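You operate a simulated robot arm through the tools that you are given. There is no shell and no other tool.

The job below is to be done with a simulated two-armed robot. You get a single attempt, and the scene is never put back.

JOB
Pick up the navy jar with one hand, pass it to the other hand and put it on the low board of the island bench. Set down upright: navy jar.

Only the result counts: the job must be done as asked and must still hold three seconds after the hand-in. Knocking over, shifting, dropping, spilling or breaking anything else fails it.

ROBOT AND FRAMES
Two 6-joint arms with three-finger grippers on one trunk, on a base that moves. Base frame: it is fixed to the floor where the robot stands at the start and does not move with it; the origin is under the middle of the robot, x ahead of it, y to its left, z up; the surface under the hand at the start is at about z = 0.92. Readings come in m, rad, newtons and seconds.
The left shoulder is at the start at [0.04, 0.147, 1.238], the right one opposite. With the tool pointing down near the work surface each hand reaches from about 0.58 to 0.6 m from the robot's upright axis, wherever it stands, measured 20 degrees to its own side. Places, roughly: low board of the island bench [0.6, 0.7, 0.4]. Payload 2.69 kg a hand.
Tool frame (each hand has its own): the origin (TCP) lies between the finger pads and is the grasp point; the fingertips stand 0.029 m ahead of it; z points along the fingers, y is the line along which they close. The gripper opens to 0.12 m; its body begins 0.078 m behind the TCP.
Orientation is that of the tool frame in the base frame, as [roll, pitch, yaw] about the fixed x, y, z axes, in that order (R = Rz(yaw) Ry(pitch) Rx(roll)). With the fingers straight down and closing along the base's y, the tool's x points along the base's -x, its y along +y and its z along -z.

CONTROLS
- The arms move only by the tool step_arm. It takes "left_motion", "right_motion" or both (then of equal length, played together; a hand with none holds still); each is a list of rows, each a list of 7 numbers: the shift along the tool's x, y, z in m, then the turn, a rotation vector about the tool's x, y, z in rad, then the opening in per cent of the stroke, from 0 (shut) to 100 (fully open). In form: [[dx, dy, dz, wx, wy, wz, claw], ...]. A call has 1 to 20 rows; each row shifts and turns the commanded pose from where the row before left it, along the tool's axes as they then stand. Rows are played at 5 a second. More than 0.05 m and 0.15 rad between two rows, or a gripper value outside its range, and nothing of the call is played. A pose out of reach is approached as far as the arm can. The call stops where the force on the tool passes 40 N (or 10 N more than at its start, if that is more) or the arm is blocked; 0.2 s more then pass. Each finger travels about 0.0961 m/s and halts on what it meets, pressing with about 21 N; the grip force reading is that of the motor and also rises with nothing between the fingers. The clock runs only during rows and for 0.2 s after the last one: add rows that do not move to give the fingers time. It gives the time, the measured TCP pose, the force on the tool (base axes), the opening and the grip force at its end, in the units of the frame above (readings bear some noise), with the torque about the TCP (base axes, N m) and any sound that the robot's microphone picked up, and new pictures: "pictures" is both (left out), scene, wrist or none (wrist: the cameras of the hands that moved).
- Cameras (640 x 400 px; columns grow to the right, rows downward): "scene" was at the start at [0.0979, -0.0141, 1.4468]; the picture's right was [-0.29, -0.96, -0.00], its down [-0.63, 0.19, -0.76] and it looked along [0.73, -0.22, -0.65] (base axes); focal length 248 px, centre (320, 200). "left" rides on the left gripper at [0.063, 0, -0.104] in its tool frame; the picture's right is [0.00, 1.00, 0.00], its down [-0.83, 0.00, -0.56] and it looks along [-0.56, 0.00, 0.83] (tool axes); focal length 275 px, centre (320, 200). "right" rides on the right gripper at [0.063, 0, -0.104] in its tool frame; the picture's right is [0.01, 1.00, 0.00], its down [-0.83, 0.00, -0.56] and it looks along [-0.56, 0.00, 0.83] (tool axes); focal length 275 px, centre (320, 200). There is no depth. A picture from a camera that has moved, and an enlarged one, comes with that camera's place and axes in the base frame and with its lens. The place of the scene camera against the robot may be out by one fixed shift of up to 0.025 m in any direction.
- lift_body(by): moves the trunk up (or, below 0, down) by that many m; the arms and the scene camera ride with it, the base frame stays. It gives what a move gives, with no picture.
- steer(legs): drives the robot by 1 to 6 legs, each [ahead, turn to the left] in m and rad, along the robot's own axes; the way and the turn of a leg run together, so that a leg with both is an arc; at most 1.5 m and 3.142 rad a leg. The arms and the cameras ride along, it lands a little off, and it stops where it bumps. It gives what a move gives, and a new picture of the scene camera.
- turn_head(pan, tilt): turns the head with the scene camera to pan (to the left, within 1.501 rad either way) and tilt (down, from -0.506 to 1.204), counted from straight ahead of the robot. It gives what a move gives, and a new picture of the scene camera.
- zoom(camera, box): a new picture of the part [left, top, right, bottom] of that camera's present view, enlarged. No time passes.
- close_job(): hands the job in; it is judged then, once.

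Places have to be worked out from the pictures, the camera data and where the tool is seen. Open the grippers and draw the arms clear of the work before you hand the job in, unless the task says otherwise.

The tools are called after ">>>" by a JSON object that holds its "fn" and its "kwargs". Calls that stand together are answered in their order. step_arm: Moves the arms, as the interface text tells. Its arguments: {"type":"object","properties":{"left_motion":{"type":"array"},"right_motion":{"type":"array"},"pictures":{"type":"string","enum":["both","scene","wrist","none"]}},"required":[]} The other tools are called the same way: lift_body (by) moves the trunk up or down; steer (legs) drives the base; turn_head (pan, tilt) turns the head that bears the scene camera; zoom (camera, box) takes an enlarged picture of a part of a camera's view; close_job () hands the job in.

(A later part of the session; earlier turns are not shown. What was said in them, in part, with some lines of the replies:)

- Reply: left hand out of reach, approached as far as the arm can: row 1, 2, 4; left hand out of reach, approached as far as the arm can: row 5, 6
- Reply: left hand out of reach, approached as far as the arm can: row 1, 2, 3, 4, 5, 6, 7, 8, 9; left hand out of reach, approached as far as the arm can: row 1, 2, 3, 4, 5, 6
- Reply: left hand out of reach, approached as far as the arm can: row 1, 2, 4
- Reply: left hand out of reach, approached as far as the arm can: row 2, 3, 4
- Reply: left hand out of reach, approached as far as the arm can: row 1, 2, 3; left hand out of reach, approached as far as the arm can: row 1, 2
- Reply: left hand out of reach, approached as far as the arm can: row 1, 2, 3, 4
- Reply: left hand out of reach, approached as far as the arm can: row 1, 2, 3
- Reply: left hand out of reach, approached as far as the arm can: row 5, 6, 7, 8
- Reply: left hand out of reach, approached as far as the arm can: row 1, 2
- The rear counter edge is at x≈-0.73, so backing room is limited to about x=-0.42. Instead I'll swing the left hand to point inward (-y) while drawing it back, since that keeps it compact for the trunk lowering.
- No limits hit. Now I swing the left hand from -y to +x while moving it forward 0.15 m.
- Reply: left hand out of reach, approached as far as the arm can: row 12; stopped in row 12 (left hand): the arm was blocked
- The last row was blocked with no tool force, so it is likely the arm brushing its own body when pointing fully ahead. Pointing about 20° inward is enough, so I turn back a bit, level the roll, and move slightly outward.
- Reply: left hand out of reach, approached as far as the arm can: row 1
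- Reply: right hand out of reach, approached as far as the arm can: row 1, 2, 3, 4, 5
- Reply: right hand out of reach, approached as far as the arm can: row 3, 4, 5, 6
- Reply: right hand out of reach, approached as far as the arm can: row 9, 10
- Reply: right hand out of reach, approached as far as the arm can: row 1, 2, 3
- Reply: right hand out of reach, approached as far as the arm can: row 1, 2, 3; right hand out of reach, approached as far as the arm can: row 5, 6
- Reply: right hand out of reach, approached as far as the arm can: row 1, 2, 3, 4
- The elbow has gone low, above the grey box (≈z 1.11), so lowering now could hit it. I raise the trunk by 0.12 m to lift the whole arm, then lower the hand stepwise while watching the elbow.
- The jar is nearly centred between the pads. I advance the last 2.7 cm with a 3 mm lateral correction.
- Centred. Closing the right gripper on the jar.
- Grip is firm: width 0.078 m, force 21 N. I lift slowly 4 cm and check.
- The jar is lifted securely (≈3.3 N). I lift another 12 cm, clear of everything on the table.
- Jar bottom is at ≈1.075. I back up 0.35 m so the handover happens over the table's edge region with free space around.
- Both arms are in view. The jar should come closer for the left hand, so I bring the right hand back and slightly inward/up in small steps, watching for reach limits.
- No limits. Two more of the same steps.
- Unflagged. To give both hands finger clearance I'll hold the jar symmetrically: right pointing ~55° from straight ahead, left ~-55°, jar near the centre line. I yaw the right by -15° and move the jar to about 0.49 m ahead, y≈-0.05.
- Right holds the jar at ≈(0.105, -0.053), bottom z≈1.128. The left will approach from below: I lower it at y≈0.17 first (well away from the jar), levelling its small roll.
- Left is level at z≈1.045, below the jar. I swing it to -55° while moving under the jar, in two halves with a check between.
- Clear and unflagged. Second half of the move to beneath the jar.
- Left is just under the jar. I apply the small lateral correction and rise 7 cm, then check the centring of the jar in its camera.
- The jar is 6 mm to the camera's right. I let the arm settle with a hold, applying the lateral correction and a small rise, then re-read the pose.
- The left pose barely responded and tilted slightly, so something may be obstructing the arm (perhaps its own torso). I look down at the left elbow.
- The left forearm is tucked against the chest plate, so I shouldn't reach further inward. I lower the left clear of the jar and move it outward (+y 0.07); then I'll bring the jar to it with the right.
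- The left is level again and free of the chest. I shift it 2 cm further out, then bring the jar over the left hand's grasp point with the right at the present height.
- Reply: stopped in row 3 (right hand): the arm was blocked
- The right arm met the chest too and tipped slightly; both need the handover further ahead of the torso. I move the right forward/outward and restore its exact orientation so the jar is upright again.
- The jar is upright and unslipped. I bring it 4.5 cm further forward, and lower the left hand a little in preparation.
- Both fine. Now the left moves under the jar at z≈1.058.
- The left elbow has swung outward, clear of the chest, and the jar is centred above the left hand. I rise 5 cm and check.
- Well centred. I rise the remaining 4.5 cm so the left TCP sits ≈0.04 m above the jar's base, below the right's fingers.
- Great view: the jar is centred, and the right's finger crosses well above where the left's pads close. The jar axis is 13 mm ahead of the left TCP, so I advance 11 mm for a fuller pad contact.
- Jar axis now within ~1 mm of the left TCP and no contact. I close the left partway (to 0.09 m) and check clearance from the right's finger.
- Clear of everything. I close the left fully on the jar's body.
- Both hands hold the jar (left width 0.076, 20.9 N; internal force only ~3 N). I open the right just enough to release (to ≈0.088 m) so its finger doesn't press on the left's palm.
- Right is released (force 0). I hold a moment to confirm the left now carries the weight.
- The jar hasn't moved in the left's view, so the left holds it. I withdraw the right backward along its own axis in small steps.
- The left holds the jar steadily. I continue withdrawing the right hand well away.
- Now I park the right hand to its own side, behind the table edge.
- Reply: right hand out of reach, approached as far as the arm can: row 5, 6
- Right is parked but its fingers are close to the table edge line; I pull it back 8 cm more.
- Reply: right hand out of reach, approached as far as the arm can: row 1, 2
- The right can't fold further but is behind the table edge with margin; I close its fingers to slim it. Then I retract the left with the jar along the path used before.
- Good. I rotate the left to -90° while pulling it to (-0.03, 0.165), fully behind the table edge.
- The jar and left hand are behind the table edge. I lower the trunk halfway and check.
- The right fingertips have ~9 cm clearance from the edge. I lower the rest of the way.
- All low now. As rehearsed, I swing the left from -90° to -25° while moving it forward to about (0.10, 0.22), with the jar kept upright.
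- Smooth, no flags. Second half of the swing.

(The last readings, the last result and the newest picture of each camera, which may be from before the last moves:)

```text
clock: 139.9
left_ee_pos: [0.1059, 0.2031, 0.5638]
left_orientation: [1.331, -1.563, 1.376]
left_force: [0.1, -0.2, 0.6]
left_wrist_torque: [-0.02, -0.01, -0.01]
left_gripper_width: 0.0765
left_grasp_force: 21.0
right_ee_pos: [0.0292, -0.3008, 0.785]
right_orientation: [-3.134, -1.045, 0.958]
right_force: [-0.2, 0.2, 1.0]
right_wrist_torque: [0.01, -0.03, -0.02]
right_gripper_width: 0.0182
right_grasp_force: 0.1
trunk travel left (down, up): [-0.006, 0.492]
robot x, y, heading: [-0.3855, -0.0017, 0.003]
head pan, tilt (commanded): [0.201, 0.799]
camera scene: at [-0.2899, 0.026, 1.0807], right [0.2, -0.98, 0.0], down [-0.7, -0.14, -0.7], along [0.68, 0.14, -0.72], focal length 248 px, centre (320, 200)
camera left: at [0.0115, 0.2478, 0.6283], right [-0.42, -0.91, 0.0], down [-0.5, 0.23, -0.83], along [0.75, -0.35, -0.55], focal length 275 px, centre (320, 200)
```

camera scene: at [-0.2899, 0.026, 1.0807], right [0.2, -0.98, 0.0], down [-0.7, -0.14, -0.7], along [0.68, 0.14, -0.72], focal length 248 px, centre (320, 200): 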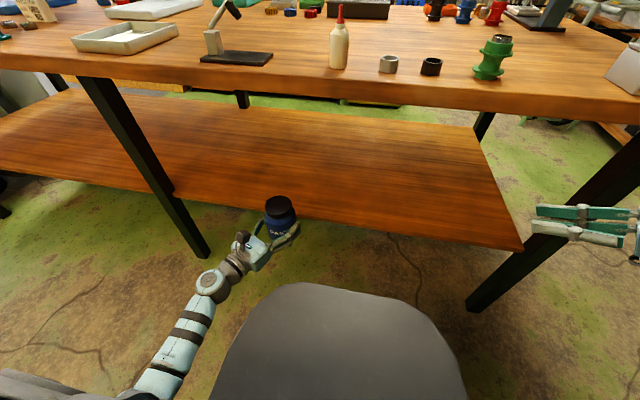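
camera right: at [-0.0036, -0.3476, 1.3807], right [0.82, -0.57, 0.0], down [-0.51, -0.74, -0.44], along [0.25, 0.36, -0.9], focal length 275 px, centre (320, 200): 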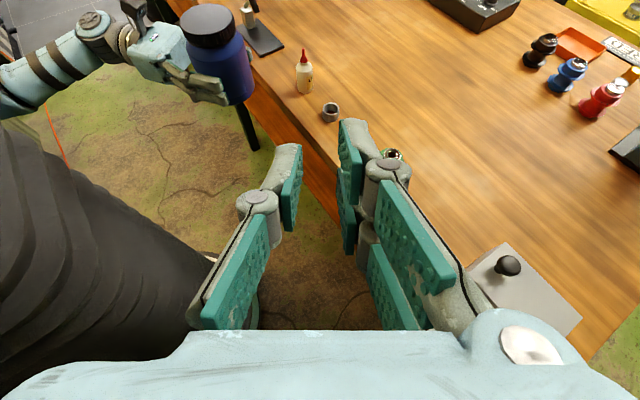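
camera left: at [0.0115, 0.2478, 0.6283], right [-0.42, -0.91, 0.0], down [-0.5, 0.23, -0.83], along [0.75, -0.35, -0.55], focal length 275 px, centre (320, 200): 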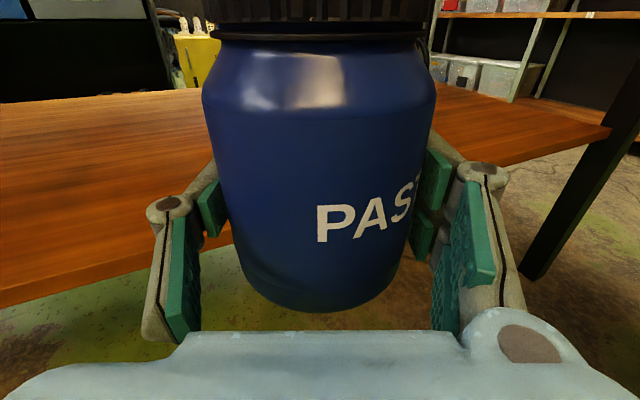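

Level at (0.106, 0.203, 0.564). I lower to z≈0.515 (jar base ≈0.477, about 4 cm above the board) before driving in under the bench.

>>> {"fn": "step_arm", "kwargs": {"left_motion": [[-0.0245, 0, 0, 0, 0, 0, 0], [-0.0245, 0, 0, 0, 0, 0, 0], [0, 0, 0, 0, 0, 0, 0]], "pictures": "wrist"}}

>>> {"fn": "turn_head", "kwargs": {"pan": 0.35, "tilt": 0.75}}

```text
clock: 140.7
left_ee_pos: [0.1054, 0.2046, 0.5149]
left_orientation: [1.225, -1.567, 1.48]
left_force: [-0.6, 0.4, -0.1]
left_wrist_torque: [0.02, 0.01, 0.03]
left_gripper_width: 0.0766
left_grasp_force: 21.5
right_ee_pos: [0.0287, -0.301, 0.7858]
right_orientation: [-3.134, -1.042, 0.958]
right_force: [0.0, 0.3, 0.5]
right_wrist_torque: [-0.05, -0.01, -0.02]
right_gripper_width: 0.018
right_grasp_force: 0.0
trunk travel left (down, up): [-0.006, 0.492]
robot x, y, heading: [-0.3878, 0.0046, 0.001]
head pan, tilt (commanded): [0.201, 0.799]
camera left: at [0.0112, 0.248, 0.5789], right [-0.42, -0.91, 0.0], down [-0.5, 0.23, -0.83], along [0.75, -0.35, -0.55], focal length 275 px, centre (320, 200)
```

left: 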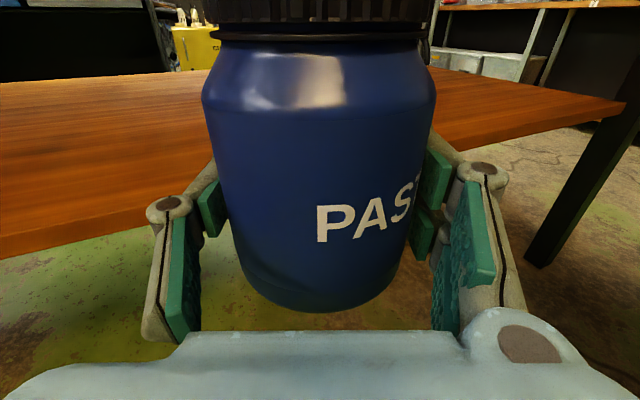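

```text
clock: 141.4
left_ee_pos: [0.1059, 0.2039, 0.5141]
left_orientation: [1.282, -1.566, 1.423]
left_force: [-1.3, 0.0, 0.2]
left_wrist_torque: [0.01, 0.02, 0.02]
left_gripper_width: 0.0766
left_grasp_force: 21.3
right_ee_pos: [0.0303, -0.3002, 0.7873]
right_orientation: [-3.134, -1.043, 0.957]
right_force: [-0.7, 0.2, 0.3]
right_wrist_torque: [0.01, 0.02, 0.01]
right_gripper_width: 0.0181
right_grasp_force: 0.0
trunk travel left (down, up): [-0.006, 0.492]
robot x, y, heading: [-0.3874, -0.0011, 0.004]
head pan, tilt (commanded): [0.351, 0.75]
camera scene: at [-0.2912, 0.0386, 1.0847], right [0.35, -0.94, 0.0], down [-0.64, -0.24, -0.73], along [0.69, 0.25, -0.68], focal length 248 px, centre (320, 200)
```

scene: 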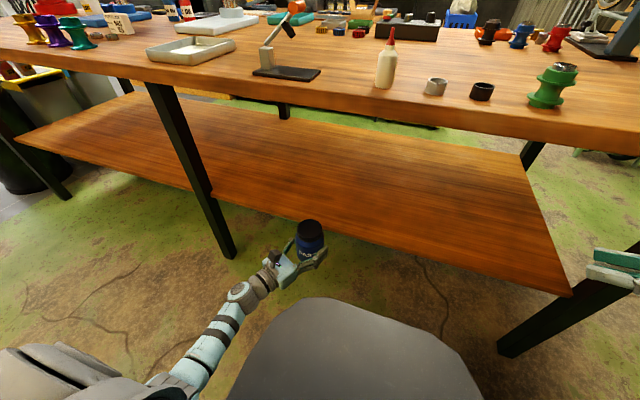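

The right hand at z≈0.79 would meet the tabletop when driving in. I lower it 0.2 m so that its whole forearm passes beneath the top.

>>> {"fn": "step_arm", "kwargs": {"right_motion": [[-0.0345, 0, 0.0202, 0, 0, 0, 15], [-0.0345, 0, 0.0202, 0, 0, 0, 15], [-0.0345, 0, 0.0202, 0, 0, 0, 15], [-0.0345, 0, 0.0202, 0, 0, 0, 15], [-0.0345, 0, 0.0202, 0, 0, 0, 15]], "pictures": "none"}}

>>> {"fn": "turn_head", "kwargs": {"pan": -0.6, "tilt": 0.7}}

```text
clock: 142.6
left_ee_pos: [0.1047, 0.2029, 0.5139]
left_orientation: [1.327, -1.566, 1.378]
left_force: [0.0, 0.8, -1.2]
left_wrist_torque: [-0.01, -0.01, 0.04]
left_gripper_width: 0.0764
left_grasp_force: 20.9
right_ee_pos: [0.029, -0.3011, 0.5869]
right_orientation: [-3.136, -1.045, 0.958]
right_force: [-0.6, -0.7, -0.8]
right_wrist_torque: [0.01, 0.01, 0.0]
right_gripper_width: 0.0179
right_grasp_force: 0.1
trunk travel left (down, up): [-0.006, 0.492]
robot x, y, heading: [-0.3886, -0.0005, 0.001]
head pan, tilt (commanded): [0.351, 0.75]
```

```text
clock: 143.8
left_ee_pos: [0.105, 0.204, 0.5154]
left_orientation: [1.287, -1.566, 1.419]
left_force: [0.0, 0.8, 0.0]
left_wrist_torque: [0.01, -0.03, -0.01]
left_gripper_width: 0.0764
left_grasp_force: 21.0
right_ee_pos: [0.0287, -0.3011, 0.5872]
right_orientation: [-3.136, -1.044, 0.957]
right_force: [-0.3, 0.0, 0.1]
right_wrist_torque: [0.0, 0.0, 0.02]
right_gripper_width: 0.0178
right_grasp_force: 0.1
trunk travel left (down, up): [-0.006, 0.492]
robot x, y, heading: [-0.386, 0.0034, 0.007]
head pan, tilt (commanded): [-0.6, 0.7]
camera scene: at [-0.2987, -0.0378, 1.089], right [-0.56, -0.83, 0.0], down [-0.53, 0.36, -0.76], along [0.63, -0.43, -0.64], focal length 248 px, centre (320, 200)
```

scene: 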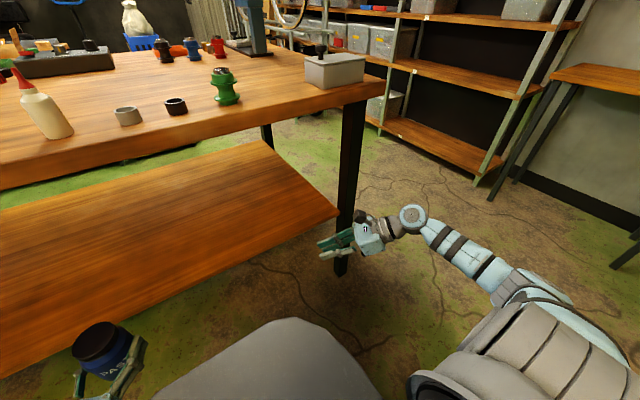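

The right wrist would pass near the front leg at ≈(0.233, -0.52). I shift the right hand back and inward for clearance.

>>> {"fn": "step_arm", "kwargs": {"right_motion": [[-0.0008, -0.0314, -0.0014, 0, 0, 0, 15], [-0.0008, -0.0314, -0.0014, 0, 0, 0, 15], [-0.0008, -0.0314, -0.0014, 0, 0, 0, 15]], "pictures": "scene"}}

```text
clock: 144.6
left_ee_pos: [0.1053, 0.204, 0.5151]
left_orientation: [1.256, -1.563, 1.448]
left_force: [0.5, -0.6, 0.2]
left_wrist_torque: [0.02, 0.0, -0.02]
left_gripper_width: 0.0764
left_grasp_force: 21.2
right_ee_pos: [-0.0527, -0.2505, 0.588]
right_orientation: [-3.134, -1.044, 0.958]
right_force: [0.4, 0.5, -0.2]
right_wrist_torque: [-0.01, 0.02, 0.0]
right_gripper_width: 0.0182
right_grasp_force: 0.1
trunk travel left (down, up): [-0.006, 0.492]
robot x, y, heading: [-0.3866, 0.0037, -0.001]
head pan, tilt (commanded): [-0.6, 0.7]
camera scene: at [-0.2989, -0.0376, 1.089], right [-0.56, -0.83, 0.0], down [-0.53, 0.36, -0.76], along [0.63, -0.43, -0.64], focal length 248 px, centre (320, 200)
```

scene: 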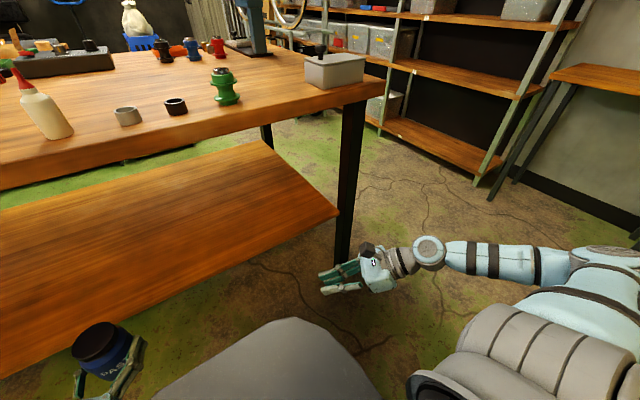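

Good clearance now. I drive forward 0.15 m, keeping both hands under the tabletop.

>>> {"fn": "steer", "kwargs": {"legs": [[0.15, 0.0]]}}

>>> {"fn": "turn_head", "kwargs": {"pan": 0.35, "tilt": 0.85}}

```text
clock: 145.9
left_ee_pos: [0.2503, 0.2034, 0.5136]
left_orientation: [1.449, -1.563, 1.254]
left_force: [-0.2, 0.0, -0.3]
left_wrist_torque: [0.02, 0.01, -0.03]
left_gripper_width: 0.0765
left_grasp_force: 21.0
right_ee_pos: [0.0928, -0.2514, 0.5856]
right_orientation: [-3.133, -1.042, 0.957]
right_force: [-0.5, 0.9, -0.1]
right_wrist_torque: [-0.01, 0.02, 0.02]
right_gripper_width: 0.0179
right_grasp_force: 0.0
trunk travel left (down, up): [-0.006, 0.492]
robot x, y, heading: [-0.2423, 0.0015, 0.004]
head pan, tilt (commanded): [-0.6, 0.7]
camera scene: at [-0.1532, -0.0377, 1.0889], right [-0.56, -0.83, 0.0], down [-0.53, 0.36, -0.76], along [0.63, -0.43, -0.65], focal length 248 px, centre (320, 200)
```

scene: 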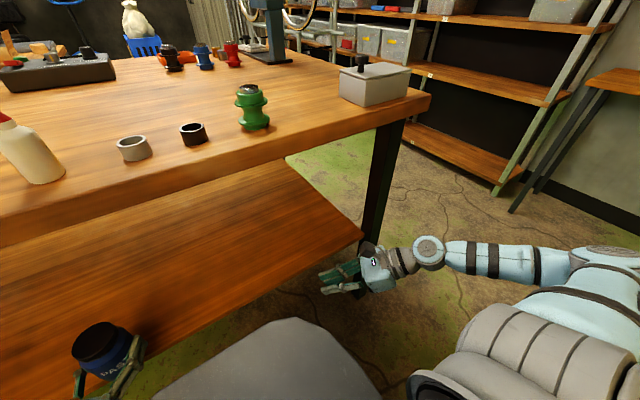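

```text
clock: 147.2
left_ee_pos: [0.2505, 0.2035, 0.5148]
left_orientation: [1.319, -1.565, 1.385]
left_force: [0.0, 0.3, 1.0]
left_wrist_torque: [-0.03, -0.02, 0.01]
left_gripper_width: 0.0766
left_grasp_force: 21.2
right_ee_pos: [0.0919, -0.2506, 0.5864]
right_orientation: [-3.133, -1.044, 0.957]
right_force: [-1.2, 0.7, -0.8]
right_wrist_torque: [-0.04, 0.0, 0.02]
right_gripper_width: 0.0179
right_grasp_force: 0.0
trunk travel left (down, up): [-0.006, 0.492]
robot x, y, heading: [-0.2451, -0.0035, 0.001]
head pan, tilt (commanded): [0.351, 0.85]
camera scene: at [-0.1508, 0.0371, 1.0767], right [0.34, -0.94, 0.0], down [-0.71, -0.26, -0.66], along [0.62, 0.23, -0.75], focal length 248 px, centre (320, 200)
```

scene: 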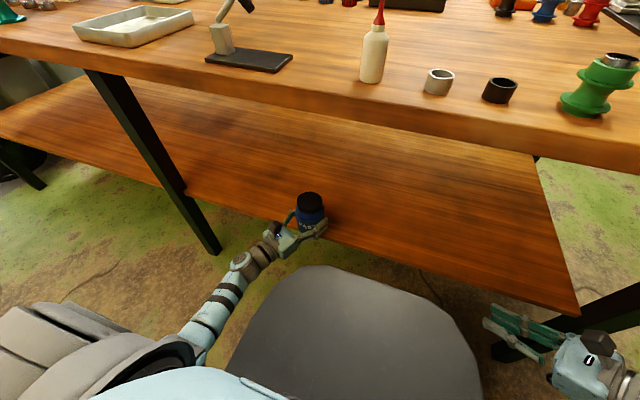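

All clear: the jar is just over the board's edge. I drive another 0.10 m in.

>>> {"fn": "steer", "kwargs": {"legs": [[0.1, 0.0]]}}

>>> {"fn": "step_arm", "kwargs": {"left_motion": [[0, 0, 0, 0, 0, 0, 0]], "pictures": "both"}}

```text
clock: 148.3
left_ee_pos: [0.3525, 0.2032, 0.5142]
left_orientation: [1.498, -1.565, 1.204]
left_force: [0.6, 0.5, 0.9]
left_wrist_torque: [-0.03, 0.0, -0.01]
left_gripper_width: 0.0762
left_grasp_force: 20.9
right_ee_pos: [0.1933, -0.2517, 0.5866]
right_orientation: [-3.134, -1.043, 0.953]
right_force: [0.2, 0.3, -1.2]
right_wrist_torque: [0.04, -0.01, -0.06]
right_gripper_width: 0.0181
right_grasp_force: 0.1
trunk travel left (down, up): [-0.006, 0.492]
robot x, y, heading: [-0.1398, 0.0006, 0.004]
head pan, tilt (commanded): [0.351, 0.85]
camera scene: at [-0.0483, 0.037, 1.0766], right [0.34, -0.94, 0.0], down [-0.71, -0.26, -0.66], along [0.62, 0.23, -0.75], focal length 248 px, centre (320, 200)
```

scene: 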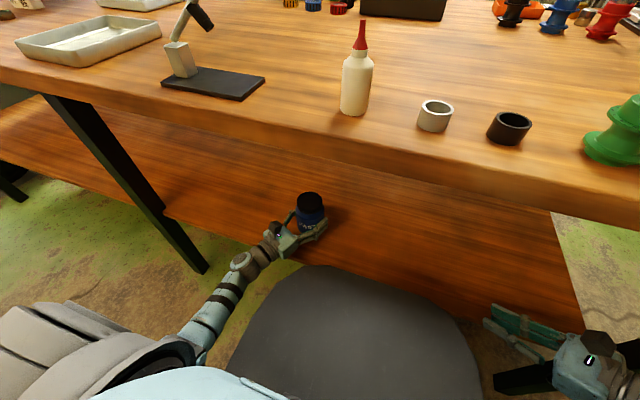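

```text
clock: 148.7
left_ee_pos: [0.3519, 0.2022, 0.5142]
left_orientation: [1.465, -1.567, 1.237]
left_force: [0.4, 0.2, 0.6]
left_wrist_torque: [0.02, -0.03, 0.01]
left_gripper_width: 0.0768
left_grasp_force: 20.7
right_ee_pos: [0.1925, -0.2523, 0.5868]
right_orientation: [-3.133, -1.045, 0.954]
right_force: [0.5, -0.4, -0.3]
right_wrist_torque: [0.02, 0.0, 0.03]
right_gripper_width: 0.018
right_grasp_force: 0.0
trunk travel left (down, up): [-0.006, 0.492]
robot x, y, heading: [-0.1391, 0.0004, 0.0]
head pan, tilt (commanded): [0.351, 0.85]
camera scene: at [-0.0492, 0.037, 1.0767], right [0.34, -0.94, 0.0], down [-0.71, -0.26, -0.66], along [0.62, 0.23, -0.75], focal length 248 px, centre (320, 200)
camera left: at [0.2584, 0.247, 0.5787], right [-0.43, -0.9, 0.0], down [-0.5, 0.24, -0.83], along [0.75, -0.35, -0.56], focal length 275 px, centre (320, 200)
```

scene: 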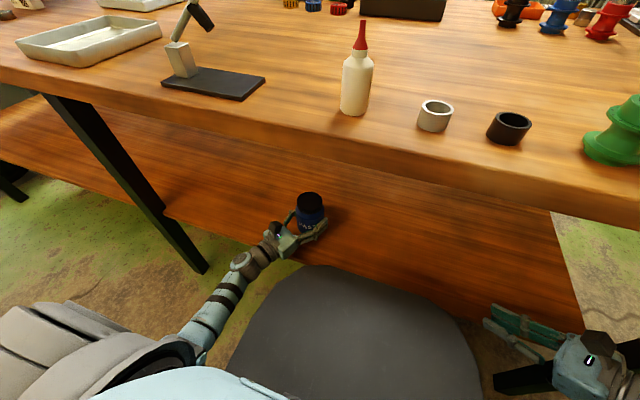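
left: 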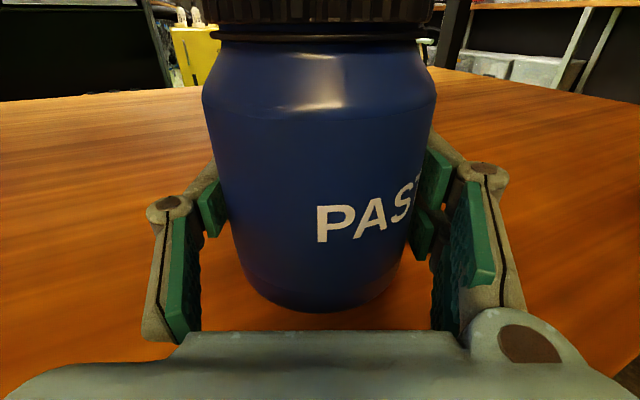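

Jar axis is at (0.353, 0.202), ~8 cm inside the board's edge. I extend 3 cm further in, then lower 2.5 cm.

>>> {"fn": "step_arm", "kwargs": {"left_motion": [[0, -0.0129, 0.0271, 0, 0, 0, 0], [0, 0, 0, 0, 0, 0, 0], [-0.0125, 0, 0, 0, 0, 0, 0], [-0.0125, 0, 0, 0, 0, 0, 0], [0, 0, 0, 0, 0, 0, 0]], "pictures": "both"}}

```text
clock: 149.9
left_ee_pos: [0.3828, 0.2013, 0.4903]
left_orientation: [1.366, -1.564, 1.335]
left_force: [1.3, 0.2, 0.0]
left_wrist_torque: [0.0, 0.0, 0.0]
left_gripper_width: 0.0763
left_grasp_force: 21.5
right_ee_pos: [0.1927, -0.2514, 0.5867]
right_orientation: [-3.133, -1.045, 0.953]
right_force: [0.0, 0.2, 0.3]
right_wrist_torque: [0.02, 0.0, 0.01]
right_gripper_width: 0.0182
right_grasp_force: 0.0
trunk travel left (down, up): [-0.006, 0.492]
robot x, y, heading: [-0.1395, 0.0012, -0.001]
head pan, tilt (commanded): [0.351, 0.85]
camera scene: at [-0.0493, 0.037, 1.0767], right [0.34, -0.94, 0.0], down [-0.71, -0.26, -0.66], along [0.62, 0.23, -0.75], focal length 248 px, centre (320, 200)
camera left: at [0.2887, 0.2456, 0.555], right [-0.43, -0.9, 0.0], down [-0.5, 0.24, -0.83], along [0.75, -0.35, -0.55], focal length 275 px, centre (320, 200)
```

scene: 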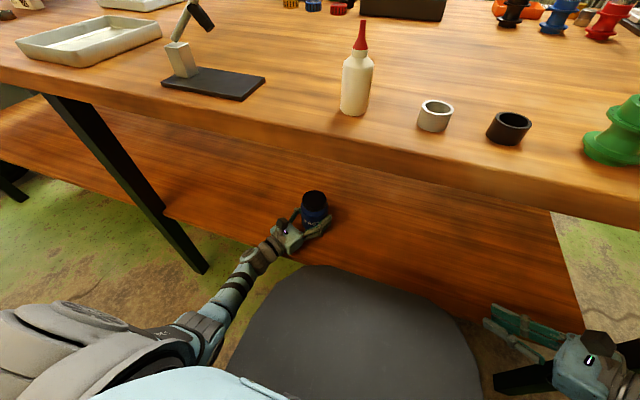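
left: 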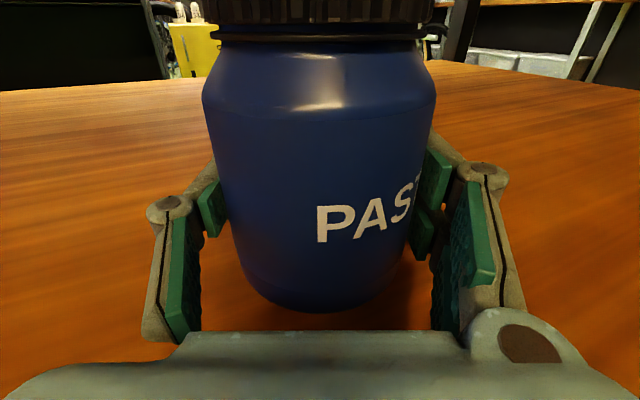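

No contact yet (jar base ≈0.452). I lower in small steps and watch the force.

>>> {"fn": "step_arm", "kwargs": {"left_motion": [[-0.004, 0, 0, 0, 0, 0, 0], [-0.004, 0, 0, 0, 0, 0, 0], [0, 0, 0, 0, 0, 0, 0]], "pictures": "none"}}

>>> {"fn": "step_arm", "kwargs": {"left_motion": [[-0.003, 0, 0, 0, 0, 0, 0], [0, 0, 0, 0, 0, 0, 0]], "pictures": "wrist"}}

```text
clock: 150.7
left_ee_pos: [0.3812, 0.2015, 0.4884]
left_orientation: [-0.059, -1.56, 2.761]
left_force: [5.4, 8.1, 40.5]
left_wrist_torque: [2.56, 4.56, -1.3]
left_gripper_width: 0.0765
left_grasp_force: 21.0
right_ee_pos: [0.1909, -0.2532, 0.5887]
right_orientation: [-3.137, -1.05, 0.959]
right_force: [-1.0, -1.2, -0.2]
right_wrist_torque: [0.02, 0.0, -0.02]
right_gripper_width: 0.0183
right_grasp_force: 0.0
trunk travel left (down, up): [-0.006, 0.492]
robot x, y, heading: [-0.1402, 0.0028, -0.006]
head pan, tilt (commanded): [0.351, 0.85]
```

```text
clock: 151.1
left_ee_pos: [0.3818, 0.2018, 0.49]
left_orientation: [-0.041, -1.554, 2.74]
left_force: [-12.3, -3.6, 25.7]
left_wrist_torque: [1.29, 3.92, 0.7]
left_gripper_width: 0.0761
left_grasp_force: 21.7
right_ee_pos: [0.1922, -0.2523, 0.5879]
right_orientation: [-3.137, -1.048, 0.958]
right_force: [0.4, 0.4, 0.0]
right_wrist_torque: [0.02, -0.04, 0.0]
right_gripper_width: 0.018
right_grasp_force: 0.0
trunk travel left (down, up): [-0.006, 0.492]
robot x, y, heading: [-0.1417, 0.0047, 0.004]
head pan, tilt (commanded): [0.351, 0.85]
stopped in row 1 (left hand): the force on the tool passed its limit at 55 N (the readings are from after the stop); the commanded pose is now the measured one
camera left: at [0.2871, 0.2465, 0.5516], right [-0.43, -0.9, -0.01], down [-0.49, 0.24, -0.84], along [0.76, -0.36, -0.54], focal length 275 px, centre (320, 200)
```

left: 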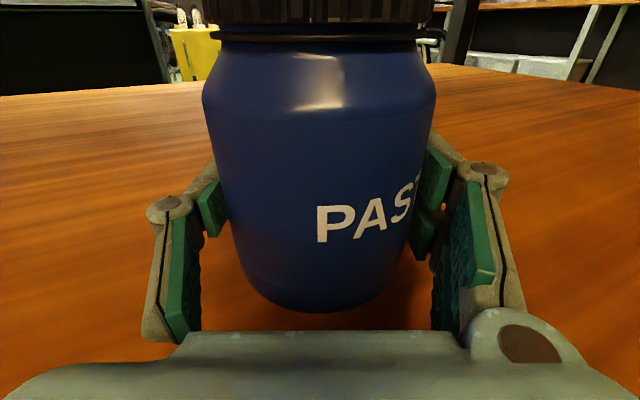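

Contact: the torque shows the push acts 0.13 m behind the TCP, at the board's front edge, so it's the hand's rear part touching, not the jar. I lift slightly, level the small pitch change, and pull back 2.5 cm so the thicker rear hangs off the board.

>>> {"fn": "step_arm", "kwargs": {"left_motion": [[0.008, 0, 0, 0, -0.017, 0, 0], [0, 0.0054, -0.0113, 0, 0, 0, 0], [0, 0.0054, -0.0113, 0, 0, 0, 0], [0, 0, 0, 0, 0, 0, 0]], "pictures": "wrist"}}

```text
clock: 152.1
left_ee_pos: [0.3568, 0.204, 0.4927]
left_orientation: [2.817, -1.561, -0.117]
left_force: [0.4, 1.1, -0.3]
left_wrist_torque: [0.05, -0.02, 0.04]
left_gripper_width: 0.0764
left_grasp_force: 20.9
right_ee_pos: [0.193, -0.2512, 0.587]
right_orientation: [-3.135, -1.046, 0.954]
right_force: [0.2, 0.7, -0.6]
right_wrist_torque: [-0.02, 0.02, 0.01]
right_gripper_width: 0.018
right_grasp_force: 0.1
trunk travel left (down, up): [-0.006, 0.492]
robot x, y, heading: [-0.1413, 0.0015, -0.004]
head pan, tilt (commanded): [0.351, 0.85]
camera left: at [0.264, 0.2481, 0.558], right [-0.43, -0.9, 0.0], down [-0.51, 0.24, -0.83], along [0.75, -0.35, -0.56], focal length 275 px, centre (320, 200)
```

left: 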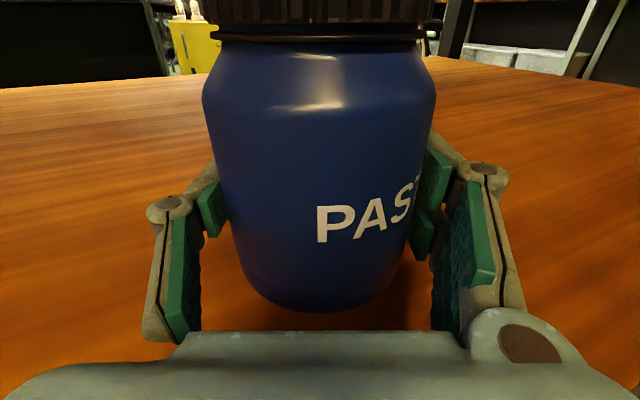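

Free again at z=0.4927. I lower by 4 mm in small steps and read the force.

>>> {"fn": "step_arm", "kwargs": {"left_motion": [[-0.002, 0, 0, 0, 0, 0, 0], [-0.002, 0, 0, 0, 0, 0, 0], [0, 0, 0, 0, 0, 0, 0]], "pictures": "none"}}

```text
clock: 152.9
left_ee_pos: [0.3576, 0.203, 0.4886]
left_orientation: [2.805, -1.563, -0.106]
left_force: [0.1, -0.9, 0.6]
left_wrist_torque: [-0.01, 0.0, 0.0]
left_gripper_width: 0.0763
left_grasp_force: 20.9
right_ee_pos: [0.1931, -0.2507, 0.5876]
right_orientation: [-3.134, -1.045, 0.954]
right_force: [-0.7, -0.7, -0.4]
right_wrist_torque: [-0.02, -0.05, 0.01]
right_gripper_width: 0.0179
right_grasp_force: 0.0
trunk travel left (down, up): [-0.006, 0.492]
robot x, y, heading: [-0.1416, 0.0024, -0.0]
head pan, tilt (commanded): [0.351, 0.85]
```

No contact at 0.4886, where it touched before. Continuing down in small steps.

>>> {"fn": "step_arm", "kwargs": {"left_motion": [[-0.002, 0, 0, 0, 0, 0, 0], [-0.002, 0, 0, 0, 0, 0, 0], [0, 0, 0, 0, 0, 0, 0]], "pictures": "none"}}

```text
clock: 153.7
left_ee_pos: [0.3582, 0.2028, 0.4862]
left_orientation: [2.926, -1.566, -0.225]
left_force: [0.9, 3.7, 9.7]
left_wrist_torque: [0.79, 0.85, -0.36]
left_gripper_width: 0.0764
left_grasp_force: 20.8
right_ee_pos: [0.1926, -0.2516, 0.5875]
right_orientation: [-3.135, -1.045, 0.956]
right_force: [-0.3, -1.2, 0.2]
right_wrist_torque: [0.01, 0.02, -0.01]
right_gripper_width: 0.0179
right_grasp_force: 0.0
trunk travel left (down, up): [-0.006, 0.492]
robot x, y, heading: [-0.1398, 0.0019, 0.0]
head pan, tilt (commanded): [0.351, 0.85]
```

The hand's underside again meets the board edge (contact 0.11 m behind the TCP) ~1 cm before the jar would land. I lift a little and pitch the hand 6° forward-down, so the rear rises and the jar's front rim can touch first.

>>> {"fn": "step_arm", "kwargs": {"left_motion": [[0.01, 0, 0, 0, 0, 0, 0], [0, 0, 0, 0, -0.0525, 0, 0], [0, 0, 0, 0, -0.0525, 0, 0], [0, 0, 0, 0, 0, 0, 0]], "pictures": "wrist"}}

```text
clock: 154.7
left_ee_pos: [0.3582, 0.2034, 0.4943]
left_orientation: [3.113, -1.458, -0.412]
left_force: [-0.3, 0.2, 0.0]
left_wrist_torque: [0.01, 0.06, -0.02]
left_gripper_width: 0.0765
left_grasp_force: 20.9
right_ee_pos: [0.1929, -0.2511, 0.5876]
right_orientation: [-3.135, -1.045, 0.955]
right_force: [-0.5, -0.4, -0.9]
right_wrist_torque: [-0.01, 0.0, 0.0]
right_gripper_width: 0.0181
right_grasp_force: 0.0
trunk travel left (down, up): [-0.006, 0.492]
robot x, y, heading: [-0.1455, -0.0025, 0.001]
head pan, tilt (commanded): [0.351, 0.85]
camera left: at [0.2719, 0.244, 0.5711], right [-0.43, -0.9, 0.0], down [-0.58, 0.28, -0.76], along [0.69, -0.32, -0.65], focal length 275 px, centre (320, 200)
```

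left: 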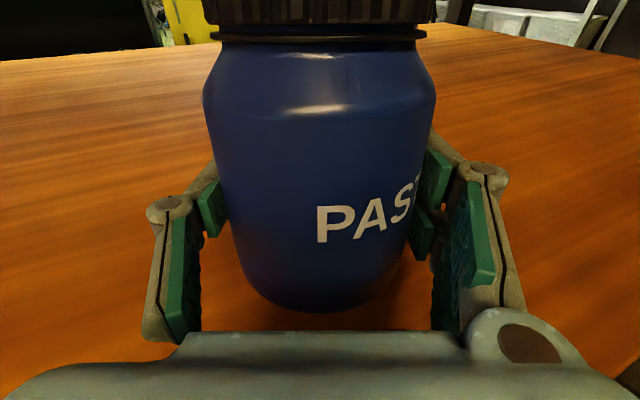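

Tilted 6.4°. Lowering 1 cm, then in 2 mm steps while checking the force direction.

>>> {"fn": "step_arm", "kwargs": {"left_motion": [[-0.00497, 0, 0.00056, 0, 0, 0, 0], [-0.00497, 0, 0.00056, 0, 0, 0, 0], [0, 0, 0, 0, 0, 0, 0]], "pictures": "none"}}

```text
clock: 155.5
left_ee_pos: [0.3578, 0.2025, 0.485]
left_orientation: [3.117, -1.457, -0.416]
left_force: [-0.6, -0.4, 0.1]
left_wrist_torque: [0.04, 0.02, 0.01]
left_gripper_width: 0.0762
left_grasp_force: 20.7
right_ee_pos: [0.1934, -0.2511, 0.5871]
right_orientation: [-3.134, -1.045, 0.953]
right_force: [0.2, 0.5, -0.2]
right_wrist_torque: [-0.01, 0.0, -0.01]
right_gripper_width: 0.0179
right_grasp_force: 0.1
trunk travel left (down, up): [-0.006, 0.492]
robot x, y, heading: [-0.1404, 0.0008, 0.004]
head pan, tilt (commanded): [0.351, 0.85]
```

Still free at 0.485. Two more 2 mm steps.

>>> {"fn": "step_arm", "kwargs": {"left_motion": [[-0.002, 0, 0.0002, 0, 0, 0, 0], [-0.002, 0, 0.0002, 0, 0, 0, 0], [0, 0, 0, 0, 0, 0, 0]], "pictures": "none"}}

```text
clock: 156.3
left_ee_pos: [0.3592, 0.2019, 0.4851]
left_orientation: [3.129, -1.461, -0.427]
left_force: [1.8, 3.9, 7.2]
left_wrist_torque: [0.08, -0.5, 0.17]
left_gripper_width: 0.0764
left_grasp_force: 20.9
right_ee_pos: [0.194, -0.252, 0.5878]
right_orientation: [-3.136, -1.046, 0.956]
right_force: [-0.3, -0.6, 0.0]
right_wrist_torque: [0.01, -0.01, -0.02]
right_gripper_width: 0.0179
right_grasp_force: 0.0
trunk travel left (down, up): [-0.006, 0.492]
robot x, y, heading: [-0.1407, 0.0028, 0.002]
head pan, tilt (commanded): [0.351, 0.85]
```

Now the contact is ~5 cm ahead of the TCP: the jar's front rim is touching the board (board ≈0.442). Less tilt is needed than I used, so I raise 3 mm, reduce the tilt to 3°, and touch down again.

>>> {"fn": "step_arm", "kwargs": {"left_motion": [[0.004, 0, 0, 0, 0, 0, 0], [0, 0, 0, 0, 0.059, 0, 0], [0, 0, 0, 0, 0, 0, 0]], "pictures": "none"}}

>>> {"fn": "step_arm", "kwargs": {"left_motion": [[-0.002, 0, 0.0001, 0, 0, 0, 0], [0, 0, 0, 0, 0, 0, 0]], "pictures": "none"}}

```text
clock: 157.1
left_ee_pos: [0.3588, 0.2012, 0.4865]
left_orientation: [3.078, -1.517, -0.377]
left_force: [1.1, 0.3, -0.5]
left_wrist_torque: [-0.03, 0.0, 0.01]
left_gripper_width: 0.0764
left_grasp_force: 21.5
right_ee_pos: [0.1937, -0.251, 0.5876]
right_orientation: [-3.136, -1.045, 0.954]
right_force: [-0.1, -0.2, 0.0]
right_wrist_torque: [0.02, -0.02, 0.05]
right_gripper_width: 0.018
right_grasp_force: 0.1
trunk travel left (down, up): [-0.006, 0.492]
robot x, y, heading: [-0.1398, 0.0055, 0.004]
head pan, tilt (commanded): [0.351, 0.85]
```

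```text
clock: 157.7
left_ee_pos: [0.3587, 0.2012, 0.4838]
left_orientation: [3.095, -1.516, -0.392]
left_force: [0.3, -0.1, 0.0]
left_wrist_torque: [-0.01, 0.0, 0.01]
left_gripper_width: 0.0763
left_grasp_force: 21.6
right_ee_pos: [0.1932, -0.2512, 0.5869]
right_orientation: [-3.135, -1.046, 0.957]
right_force: [0.2, 0.3, -0.9]
right_wrist_torque: [0.0, 0.0, 0.0]
right_gripper_width: 0.0184
right_grasp_force: 0.0
trunk travel left (down, up): [-0.006, 0.492]
robot x, y, heading: [-0.1382, -0.0022, 0.001]
head pan, tilt (commanded): [0.351, 0.85]
```

Tilt is ~3°, free at 0.4838. Another 2 mm down.

>>> {"fn": "step_arm", "kwargs": {"left_motion": [[-0.002, 0, 0.0001, 0, 0, 0, 0], [0, 0, 0, 0, 0, 0, 0]], "pictures": "none"}}

```text
clock: 158.3
left_ee_pos: [0.3593, 0.2015, 0.4824]
left_orientation: [3.118, -1.521, -0.415]
left_force: [0.8, 0.5, 8.5]
left_wrist_torque: [0.59, 0.88, -0.1]
left_gripper_width: 0.0763
left_grasp_force: 21.3
right_ee_pos: [0.1934, -0.2522, 0.5869]
right_orientation: [-3.135, -1.047, 0.956]
right_force: [1.1, 0.2, 1.2]
right_wrist_torque: [-0.03, 0.04, 0.0]
right_gripper_width: 0.018
right_grasp_force: 0.1
trunk travel left (down, up): [-0.006, 0.492]
robot x, y, heading: [-0.1393, 0.0001, -0.004]
head pan, tilt (commanded): [0.351, 0.85]
```

The rear and front contacts are nearly simultaneous at this tilt. I add ~1.2° so the jar's front rim bears first, then touch down.

>>> {"fn": "step_arm", "kwargs": {"left_motion": [[0.0015, 0, 0, 0, -0.022, 0, 0], [-0.0015, 0, 0.0001, 0, 0, 0, 0], [0, 0, 0, 0, 0, 0, 0]], "pictures": "none"}}

```text
clock: 159.1
left_ee_pos: [0.3598, 0.2019, 0.4809]
left_orientation: [3.119, -1.498, -0.417]
left_force: [-1.4, -2.1, 8.1]
left_wrist_torque: [-0.17, -0.47, -0.05]
left_gripper_width: 0.0764
left_grasp_force: 21.5
right_ee_pos: [0.1929, -0.2516, 0.5878]
right_orientation: [-3.136, -1.046, 0.956]
right_force: [-0.4, 0.4, -0.7]
right_wrist_torque: [0.0, 0.0, -0.03]
right_gripper_width: 0.0181
right_grasp_force: 0.0
trunk travel left (down, up): [-0.006, 0.492]
robot x, y, heading: [-0.1401, -0.0057, -0.0]
head pan, tilt (commanded): [0.351, 0.85]
```

Front rim is bearing on the board (8 N). I ease the preload by ~1 mm, then open the fingers gently to just wider than the jar.

>>> {"fn": "step_arm", "kwargs": {"left_motion": [[0.001, 0, 0, 0, 0, 0, 0], [0, 0, 0, 0, 0, 0, 0]], "pictures": "none"}}

>>> {"fn": "step_arm", "kwargs": {"left_motion": [[0, 0, 0, 0, 0, 0, 66], [0, 0, 0, 0, 0, 0, 68], [0, 0, 0, 0, 0, 0, 70], [0, 0, 0, 0, 0, 0, 70]], "pictures": "both"}}

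```text
clock: 159.7
left_ee_pos: [0.3593, 0.2015, 0.483]
left_orientation: [3.121, -1.496, -0.42]
left_force: [0.4, -3.3, 4.5]
left_wrist_torque: [-0.17, -0.33, -0.12]
left_gripper_width: 0.0768
left_grasp_force: 20.2
right_ee_pos: [0.1928, -0.2507, 0.5873]
right_orientation: [-3.135, -1.047, 0.956]
right_force: [-0.1, -0.4, 0.2]
right_wrist_torque: [0.0, -0.03, -0.01]
right_gripper_width: 0.0182
right_grasp_force: 0.0
trunk travel left (down, up): [-0.006, 0.492]
robot x, y, heading: [-0.1412, -0.0031, 0.0]
head pan, tilt (commanded): [0.351, 0.85]
```

```text
clock: 160.7
left_ee_pos: [0.3595, 0.202, 0.4813]
left_orientation: [3.108, -1.494, -0.407]
left_force: [0.0, 0.0, -0.1]
left_wrist_torque: [0.0, 0.01, -0.01]
left_gripper_width: 0.0842
left_grasp_force: 0.0
right_ee_pos: [0.1924, -0.2526, 0.5883]
right_orientation: [-3.133, -1.045, 0.954]
right_force: [-0.2, -0.2, 0.4]
right_wrist_torque: [0.01, 0.02, 0.02]
right_gripper_width: 0.0179
right_grasp_force: 0.0
trunk travel left (down, up): [-0.006, 0.492]
robot x, y, heading: [-0.1384, -0.0025, -0.002]
head pan, tilt (commanded): [0.351, 0.85]
camera scene: at [-0.0496, 0.0369, 1.0768], right [0.34, -0.94, 0.0], down [-0.71, -0.26, -0.66], along [0.62, 0.23, -0.75], focal length 248 px, centre (320, 200)
camera left: at [0.2703, 0.2444, 0.5539], right [-0.43, -0.9, 0.0], down [-0.56, 0.26, -0.79], along [0.71, -0.33, -0.62], focal length 275 px, centre (320, 200)
```

scene: 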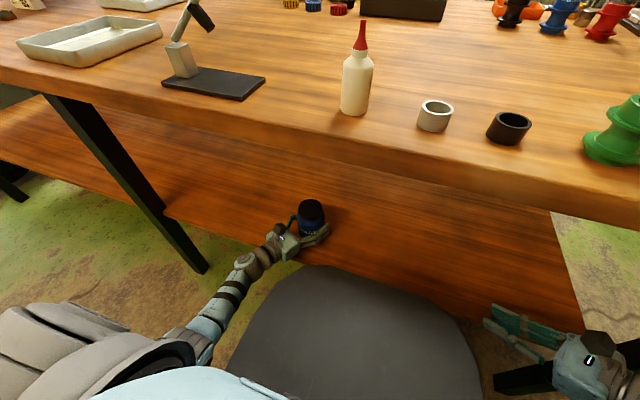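
left: 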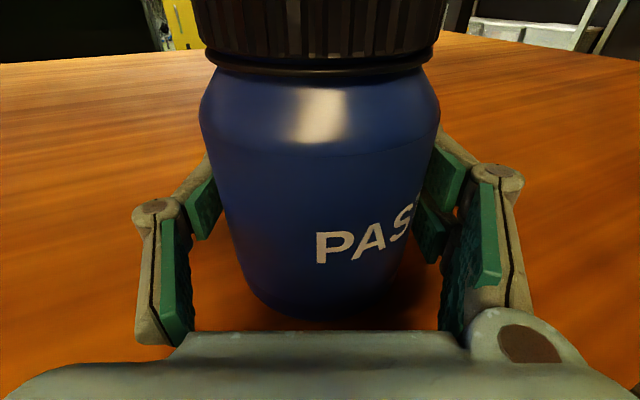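

Released: force is zero and the jar stands on the board. I open fully and withdraw along the hand's own axis in small steps.

>>> {"fn": "step_arm", "kwargs": {"left_motion": [[0, 0, 0, 0, 0, 0, 80], [0, 0, 0, 0, 0, 0, 92], [0, 0, 0, 0, 0, 0, 100], [0, 0, 0, 0, 0, 0, 100]], "pictures": "wrist"}}

>>> {"fn": "step_arm", "kwargs": {"left_motion": [[0, 0, -0.015, 0, 0, 0, 100], [0, 0, -0.015, 0, 0, 0, 100]], "pictures": "wrist"}}

```text
clock: 161.7
left_ee_pos: [0.3604, 0.2012, 0.4805]
left_orientation: [3.108, -1.495, -0.407]
left_force: [0.6, -0.3, 0.1]
left_wrist_torque: [-0.02, 0.0, 0.02]
left_gripper_width: 0.1201
left_grasp_force: 0.0
right_ee_pos: [0.1927, -0.2517, 0.5865]
right_orientation: [-3.136, -1.045, 0.954]
right_force: [-0.3, 0.3, -1.0]
right_wrist_torque: [0.0, -0.01, -0.02]
right_gripper_width: 0.0182
right_grasp_force: 0.1
trunk travel left (down, up): [-0.006, 0.492]
robot x, y, heading: [-0.139, 0.0007, 0.002]
head pan, tilt (commanded): [0.351, 0.85]
camera left: at [0.2703, 0.2444, 0.5539], right [-0.43, -0.9, 0.0], down [-0.56, 0.26, -0.79], along [0.71, -0.33, -0.62], focal length 275 px, centre (320, 200)
```

left: 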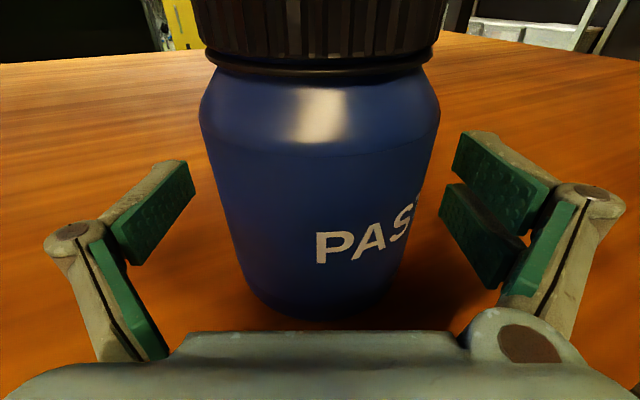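

```text
clock: 162.3
left_ee_pos: [0.3317, 0.2152, 0.4848]
left_orientation: [3.109, -1.495, -0.407]
left_force: [0.9, 0.2, 0.1]
left_wrist_torque: [0.0, 0.0, -0.02]
left_gripper_width: 0.1204
left_grasp_force: 0.0
right_ee_pos: [0.1928, -0.2514, 0.5878]
right_orientation: [-3.135, -1.044, 0.953]
right_force: [0.4, 0.6, 0.2]
right_wrist_torque: [0.01, 0.0, -0.02]
right_gripper_width: 0.0182
right_grasp_force: 0.1
trunk travel left (down, up): [-0.006, 0.492]
robot x, y, heading: [-0.1401, 0.002, 0.003]
head pan, tilt (commanded): [0.351, 0.85]
camera left: at [0.2422, 0.2579, 0.5568], right [-0.43, -0.9, 0.0], down [-0.56, 0.26, -0.79], along [0.71, -0.33, -0.62], focal length 275 px, centre (320, 200)
```

left: 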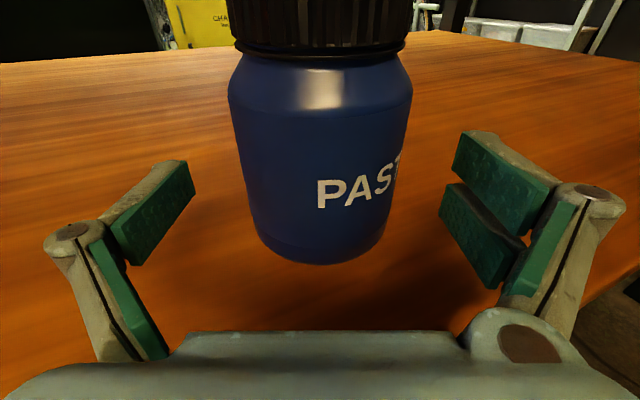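

The jar stands still and upright on the board. Continuing the withdrawal.

>>> {"fn": "step_arm", "kwargs": {"left_motion": [[0, 0, -0.02, 0, 0, 0, 100], [0, 0, -0.02, 0, 0, 0, 100], [0, 0, -0.02, 0, 0, 0, 100]], "pictures": "both"}}

```text
clock: 163.1
left_ee_pos: [0.277, 0.2423, 0.4877]
left_orientation: [3.107, -1.495, -0.407]
left_force: [0.0, -0.1, 0.8]
left_wrist_torque: [-0.01, -0.02, 0.03]
left_gripper_width: 0.12
left_grasp_force: 0.0
right_ee_pos: [0.1936, -0.2521, 0.5875]
right_orientation: [-3.134, -1.045, 0.954]
right_force: [-0.5, 0.1, -0.4]
right_wrist_torque: [0.01, -0.01, -0.02]
right_gripper_width: 0.018
right_grasp_force: 0.0
trunk travel left (down, up): [-0.006, 0.492]
robot x, y, heading: [-0.1372, -0.0007, 0.003]
head pan, tilt (commanded): [0.351, 0.85]
camera scene: at [-0.0498, 0.037, 1.0768], right [0.34, -0.94, 0.0], down [-0.71, -0.26, -0.66], along [0.62, 0.23, -0.75], focal length 248 px, centre (320, 200)
camera left: at [0.1873, 0.2848, 0.5601], right [-0.43, -0.9, 0.0], down [-0.56, 0.26, -0.79], along [0.71, -0.33, -0.62], focal length 275 px, centre (320, 200)
```

scene: 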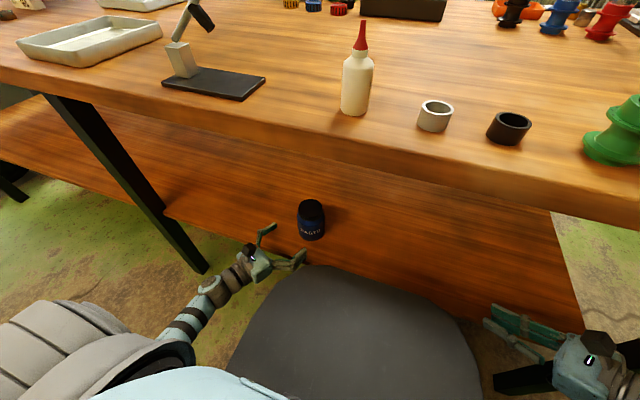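
left: 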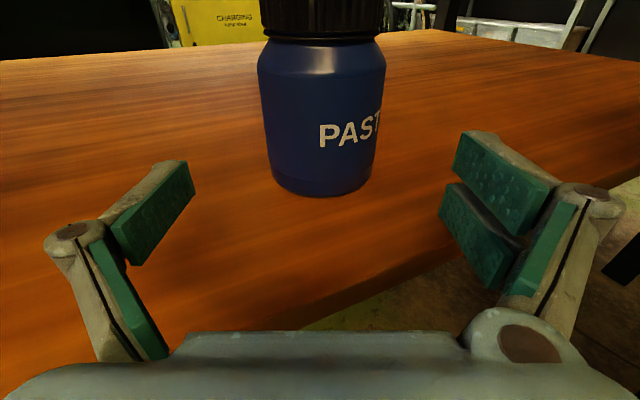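

The jar is upright and clear of the left fingers. I withdraw a bit more, raise slightly, then drive the robot straight back out from under the bench.

>>> {"fn": "step_arm", "kwargs": {"left_motion": [[0.01, 0, -0.015, 0, 0, 0, 100], [0.01, 0, -0.01, 0, 0, 0, 100]], "pictures": "wrist"}}

>>> {"fn": "steer", "kwargs": {"legs": [[-0.24, 0.0]]}}

```text
clock: 163.7
left_ee_pos: [0.2569, 0.2502, 0.5109]
left_orientation: [3.106, -1.495, -0.402]
left_force: [0.1, 0.5, -0.9]
left_wrist_torque: [0.03, 0.01, 0.0]
left_gripper_width: 0.1203
left_grasp_force: 0.0
right_ee_pos: [0.1935, -0.252, 0.5867]
right_orientation: [-3.134, -1.047, 0.956]
right_force: [0.4, -0.4, 0.5]
right_wrist_torque: [-0.02, 0.0, 0.02]
right_gripper_width: 0.018
right_grasp_force: 0.1
trunk travel left (down, up): [-0.006, 0.492]
robot x, y, heading: [-0.1321, 0.0001, 0.002]
head pan, tilt (commanded): [0.351, 0.85]
camera left: at [0.1669, 0.2927, 0.5825], right [-0.43, -0.9, 0.0], down [-0.56, 0.26, -0.79], along [0.71, -0.33, -0.62], focal length 275 px, centre (320, 200)
```

left: 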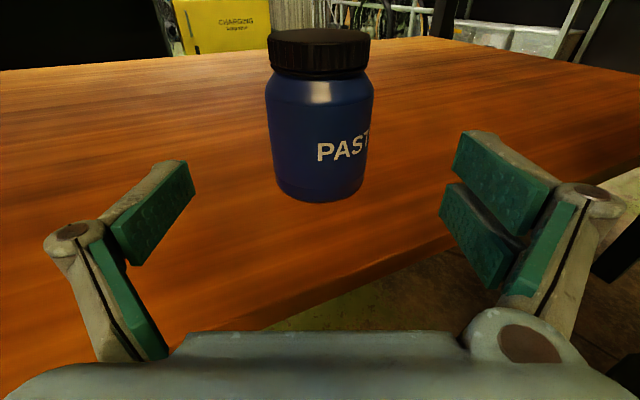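

```text
clock: 165.5
left_ee_pos: [0.0099, 0.2519, 0.5116]
left_orientation: [3.112, -1.495, -0.407]
left_force: [-0.3, 0.0, 0.2]
left_wrist_torque: [0.0, 0.04, 0.0]
left_gripper_width: 0.1202
left_grasp_force: 0.0
right_ee_pos: [-0.0512, -0.2511, 0.5867]
right_orientation: [-3.135, -1.045, 0.959]
right_force: [0.2, -0.5, -0.4]
right_wrist_torque: [-0.01, 0.02, -0.01]
right_gripper_width: 0.0181
right_grasp_force: 0.0
trunk travel left (down, up): [-0.006, 0.492]
robot x, y, heading: [-0.3859, -0.0036, 0.006]
head pan, tilt (commanded): [0.351, 0.85]
camera scene: at [-0.2959, 0.0369, 1.0768], right [0.35, -0.94, 0.0], down [-0.7, -0.26, -0.66], along [0.62, 0.23, -0.75], focal length 248 px, centre (320, 200)
```

scene: 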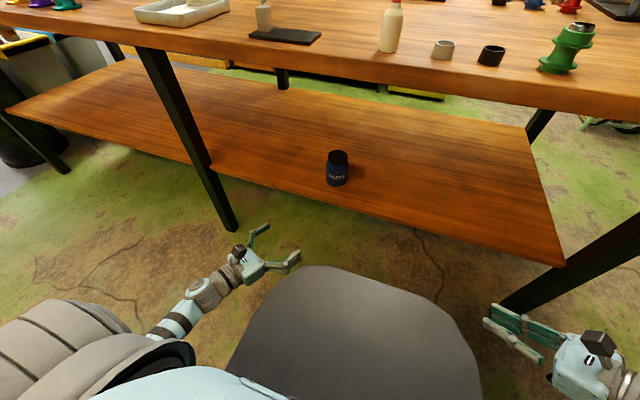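

The jar stands upright on the low board, and the robot is clear. I open the right gripper and check the jar and the bench top once more.

>>> {"fn": "step_arm", "kwargs": {"right_motion": [[0, 0, 0, 0, 0, 0, 60], [0, 0, 0, 0, 0, 0, 100], [0, 0, 0, 0, 0, 0, 100], [0, 0, 0, 0, 0, 0, 100]], "pictures": "none"}}

>>> {"fn": "turn_head", "kwargs": {"pan": 0.0, "tilt": 0.55}}

>>> {"fn": "zoom", "kwargs": {"camera": "scene", "box": [180, 130, 420, 290]}}

```text
clock: 166.5
left_ee_pos: [0.0092, 0.2526, 0.5106]
left_orientation: [3.108, -1.495, -0.402]
left_force: [-0.4, 0.8, -0.2]
left_wrist_torque: [-0.03, 0.02, 0.01]
left_gripper_width: 0.1201
left_grasp_force: 0.0
right_ee_pos: [-0.0515, -0.2502, 0.5873]
right_orientation: [-3.133, -1.046, 0.96]
right_force: [0.4, -0.5, 0.5]
right_wrist_torque: [-0.01, 0.01, -0.02]
right_gripper_width: 0.1202
right_grasp_force: 0.0
trunk travel left (down, up): [-0.006, 0.492]
robot x, y, heading: [-0.3875, -0.001, -0.001]
head pan, tilt (commanded): [0.351, 0.85]
```

```text
clock: 167.3
left_ee_pos: [0.0104, 0.2534, 0.5106]
left_orientation: [3.109, -1.496, -0.403]
left_force: [1.1, -0.1, 0.5]
left_wrist_torque: [0.0, -0.01, 0.02]
left_gripper_width: 0.1198
left_grasp_force: 0.2
right_ee_pos: [-0.0514, -0.2505, 0.5876]
right_orientation: [-3.133, -1.045, 0.96]
right_force: [0.5, 0.1, 0.0]
right_wrist_torque: [0.01, 0.0, 0.0]
right_gripper_width: 0.1199
right_grasp_force: 0.1
trunk travel left (down, up): [-0.006, 0.492]
robot x, y, heading: [-0.3818, 0.0012, 0.005]
head pan, tilt (commanded): [0.0, 0.55]
camera scene: at [-0.2787, 0.0102, 1.1021], right [0.01, -1.0, 0.0], down [-0.52, 0.0, -0.85], along [0.85, 0.0, -0.52], focal length 248 px, centre (320, 200)
```

scene: 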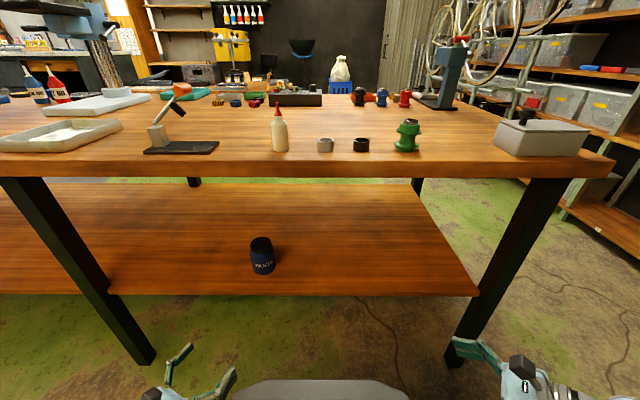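

```text
2.50 times, centred on (300, 210) of scene
camera zoom: at [-0.2787, 0.0102, 1.1021], right [0.01, -1.0, 0.0], down [-0.52, 0.0, -0.85], along [0.85, 0.0, -0.52], focal length 619 px, centre (370, 175)
```

zoom: 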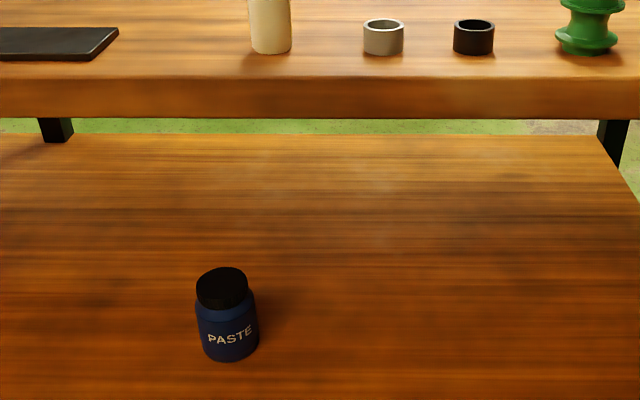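

The navy jar stands upright on the low board of the island bench, nothing on the bench top looks disturbed, both grippers are open and the arms are clear. I hand the job in.

>>> {"fn": "close_job", "kwargs": {}}

```text
The job is handed in.
```

The navy jar is standing upright on the low board of the island bench, about 9 cm in from the front edge, and the job is handed in. I have no verdict back yet.

- **Pick and pass:** The right hand lifted the jar off the bench top. The left hand took it in mid-air, the right then let go, and the left placed it on the board.
- **Set-down:** The underside of the left hand touched the board's front edge a few times on the way down, once at 55 N. The jar could not go down quite level, so I let it go tilted about 4°. It rocked onto its base and stayed put.
- **Surroundings:** In the last pictures the bench-top objects in view were upright and in place.
- **Robot:** Both grippers are open, the arms are behind the table edge and the robot is backed out from under the bench.
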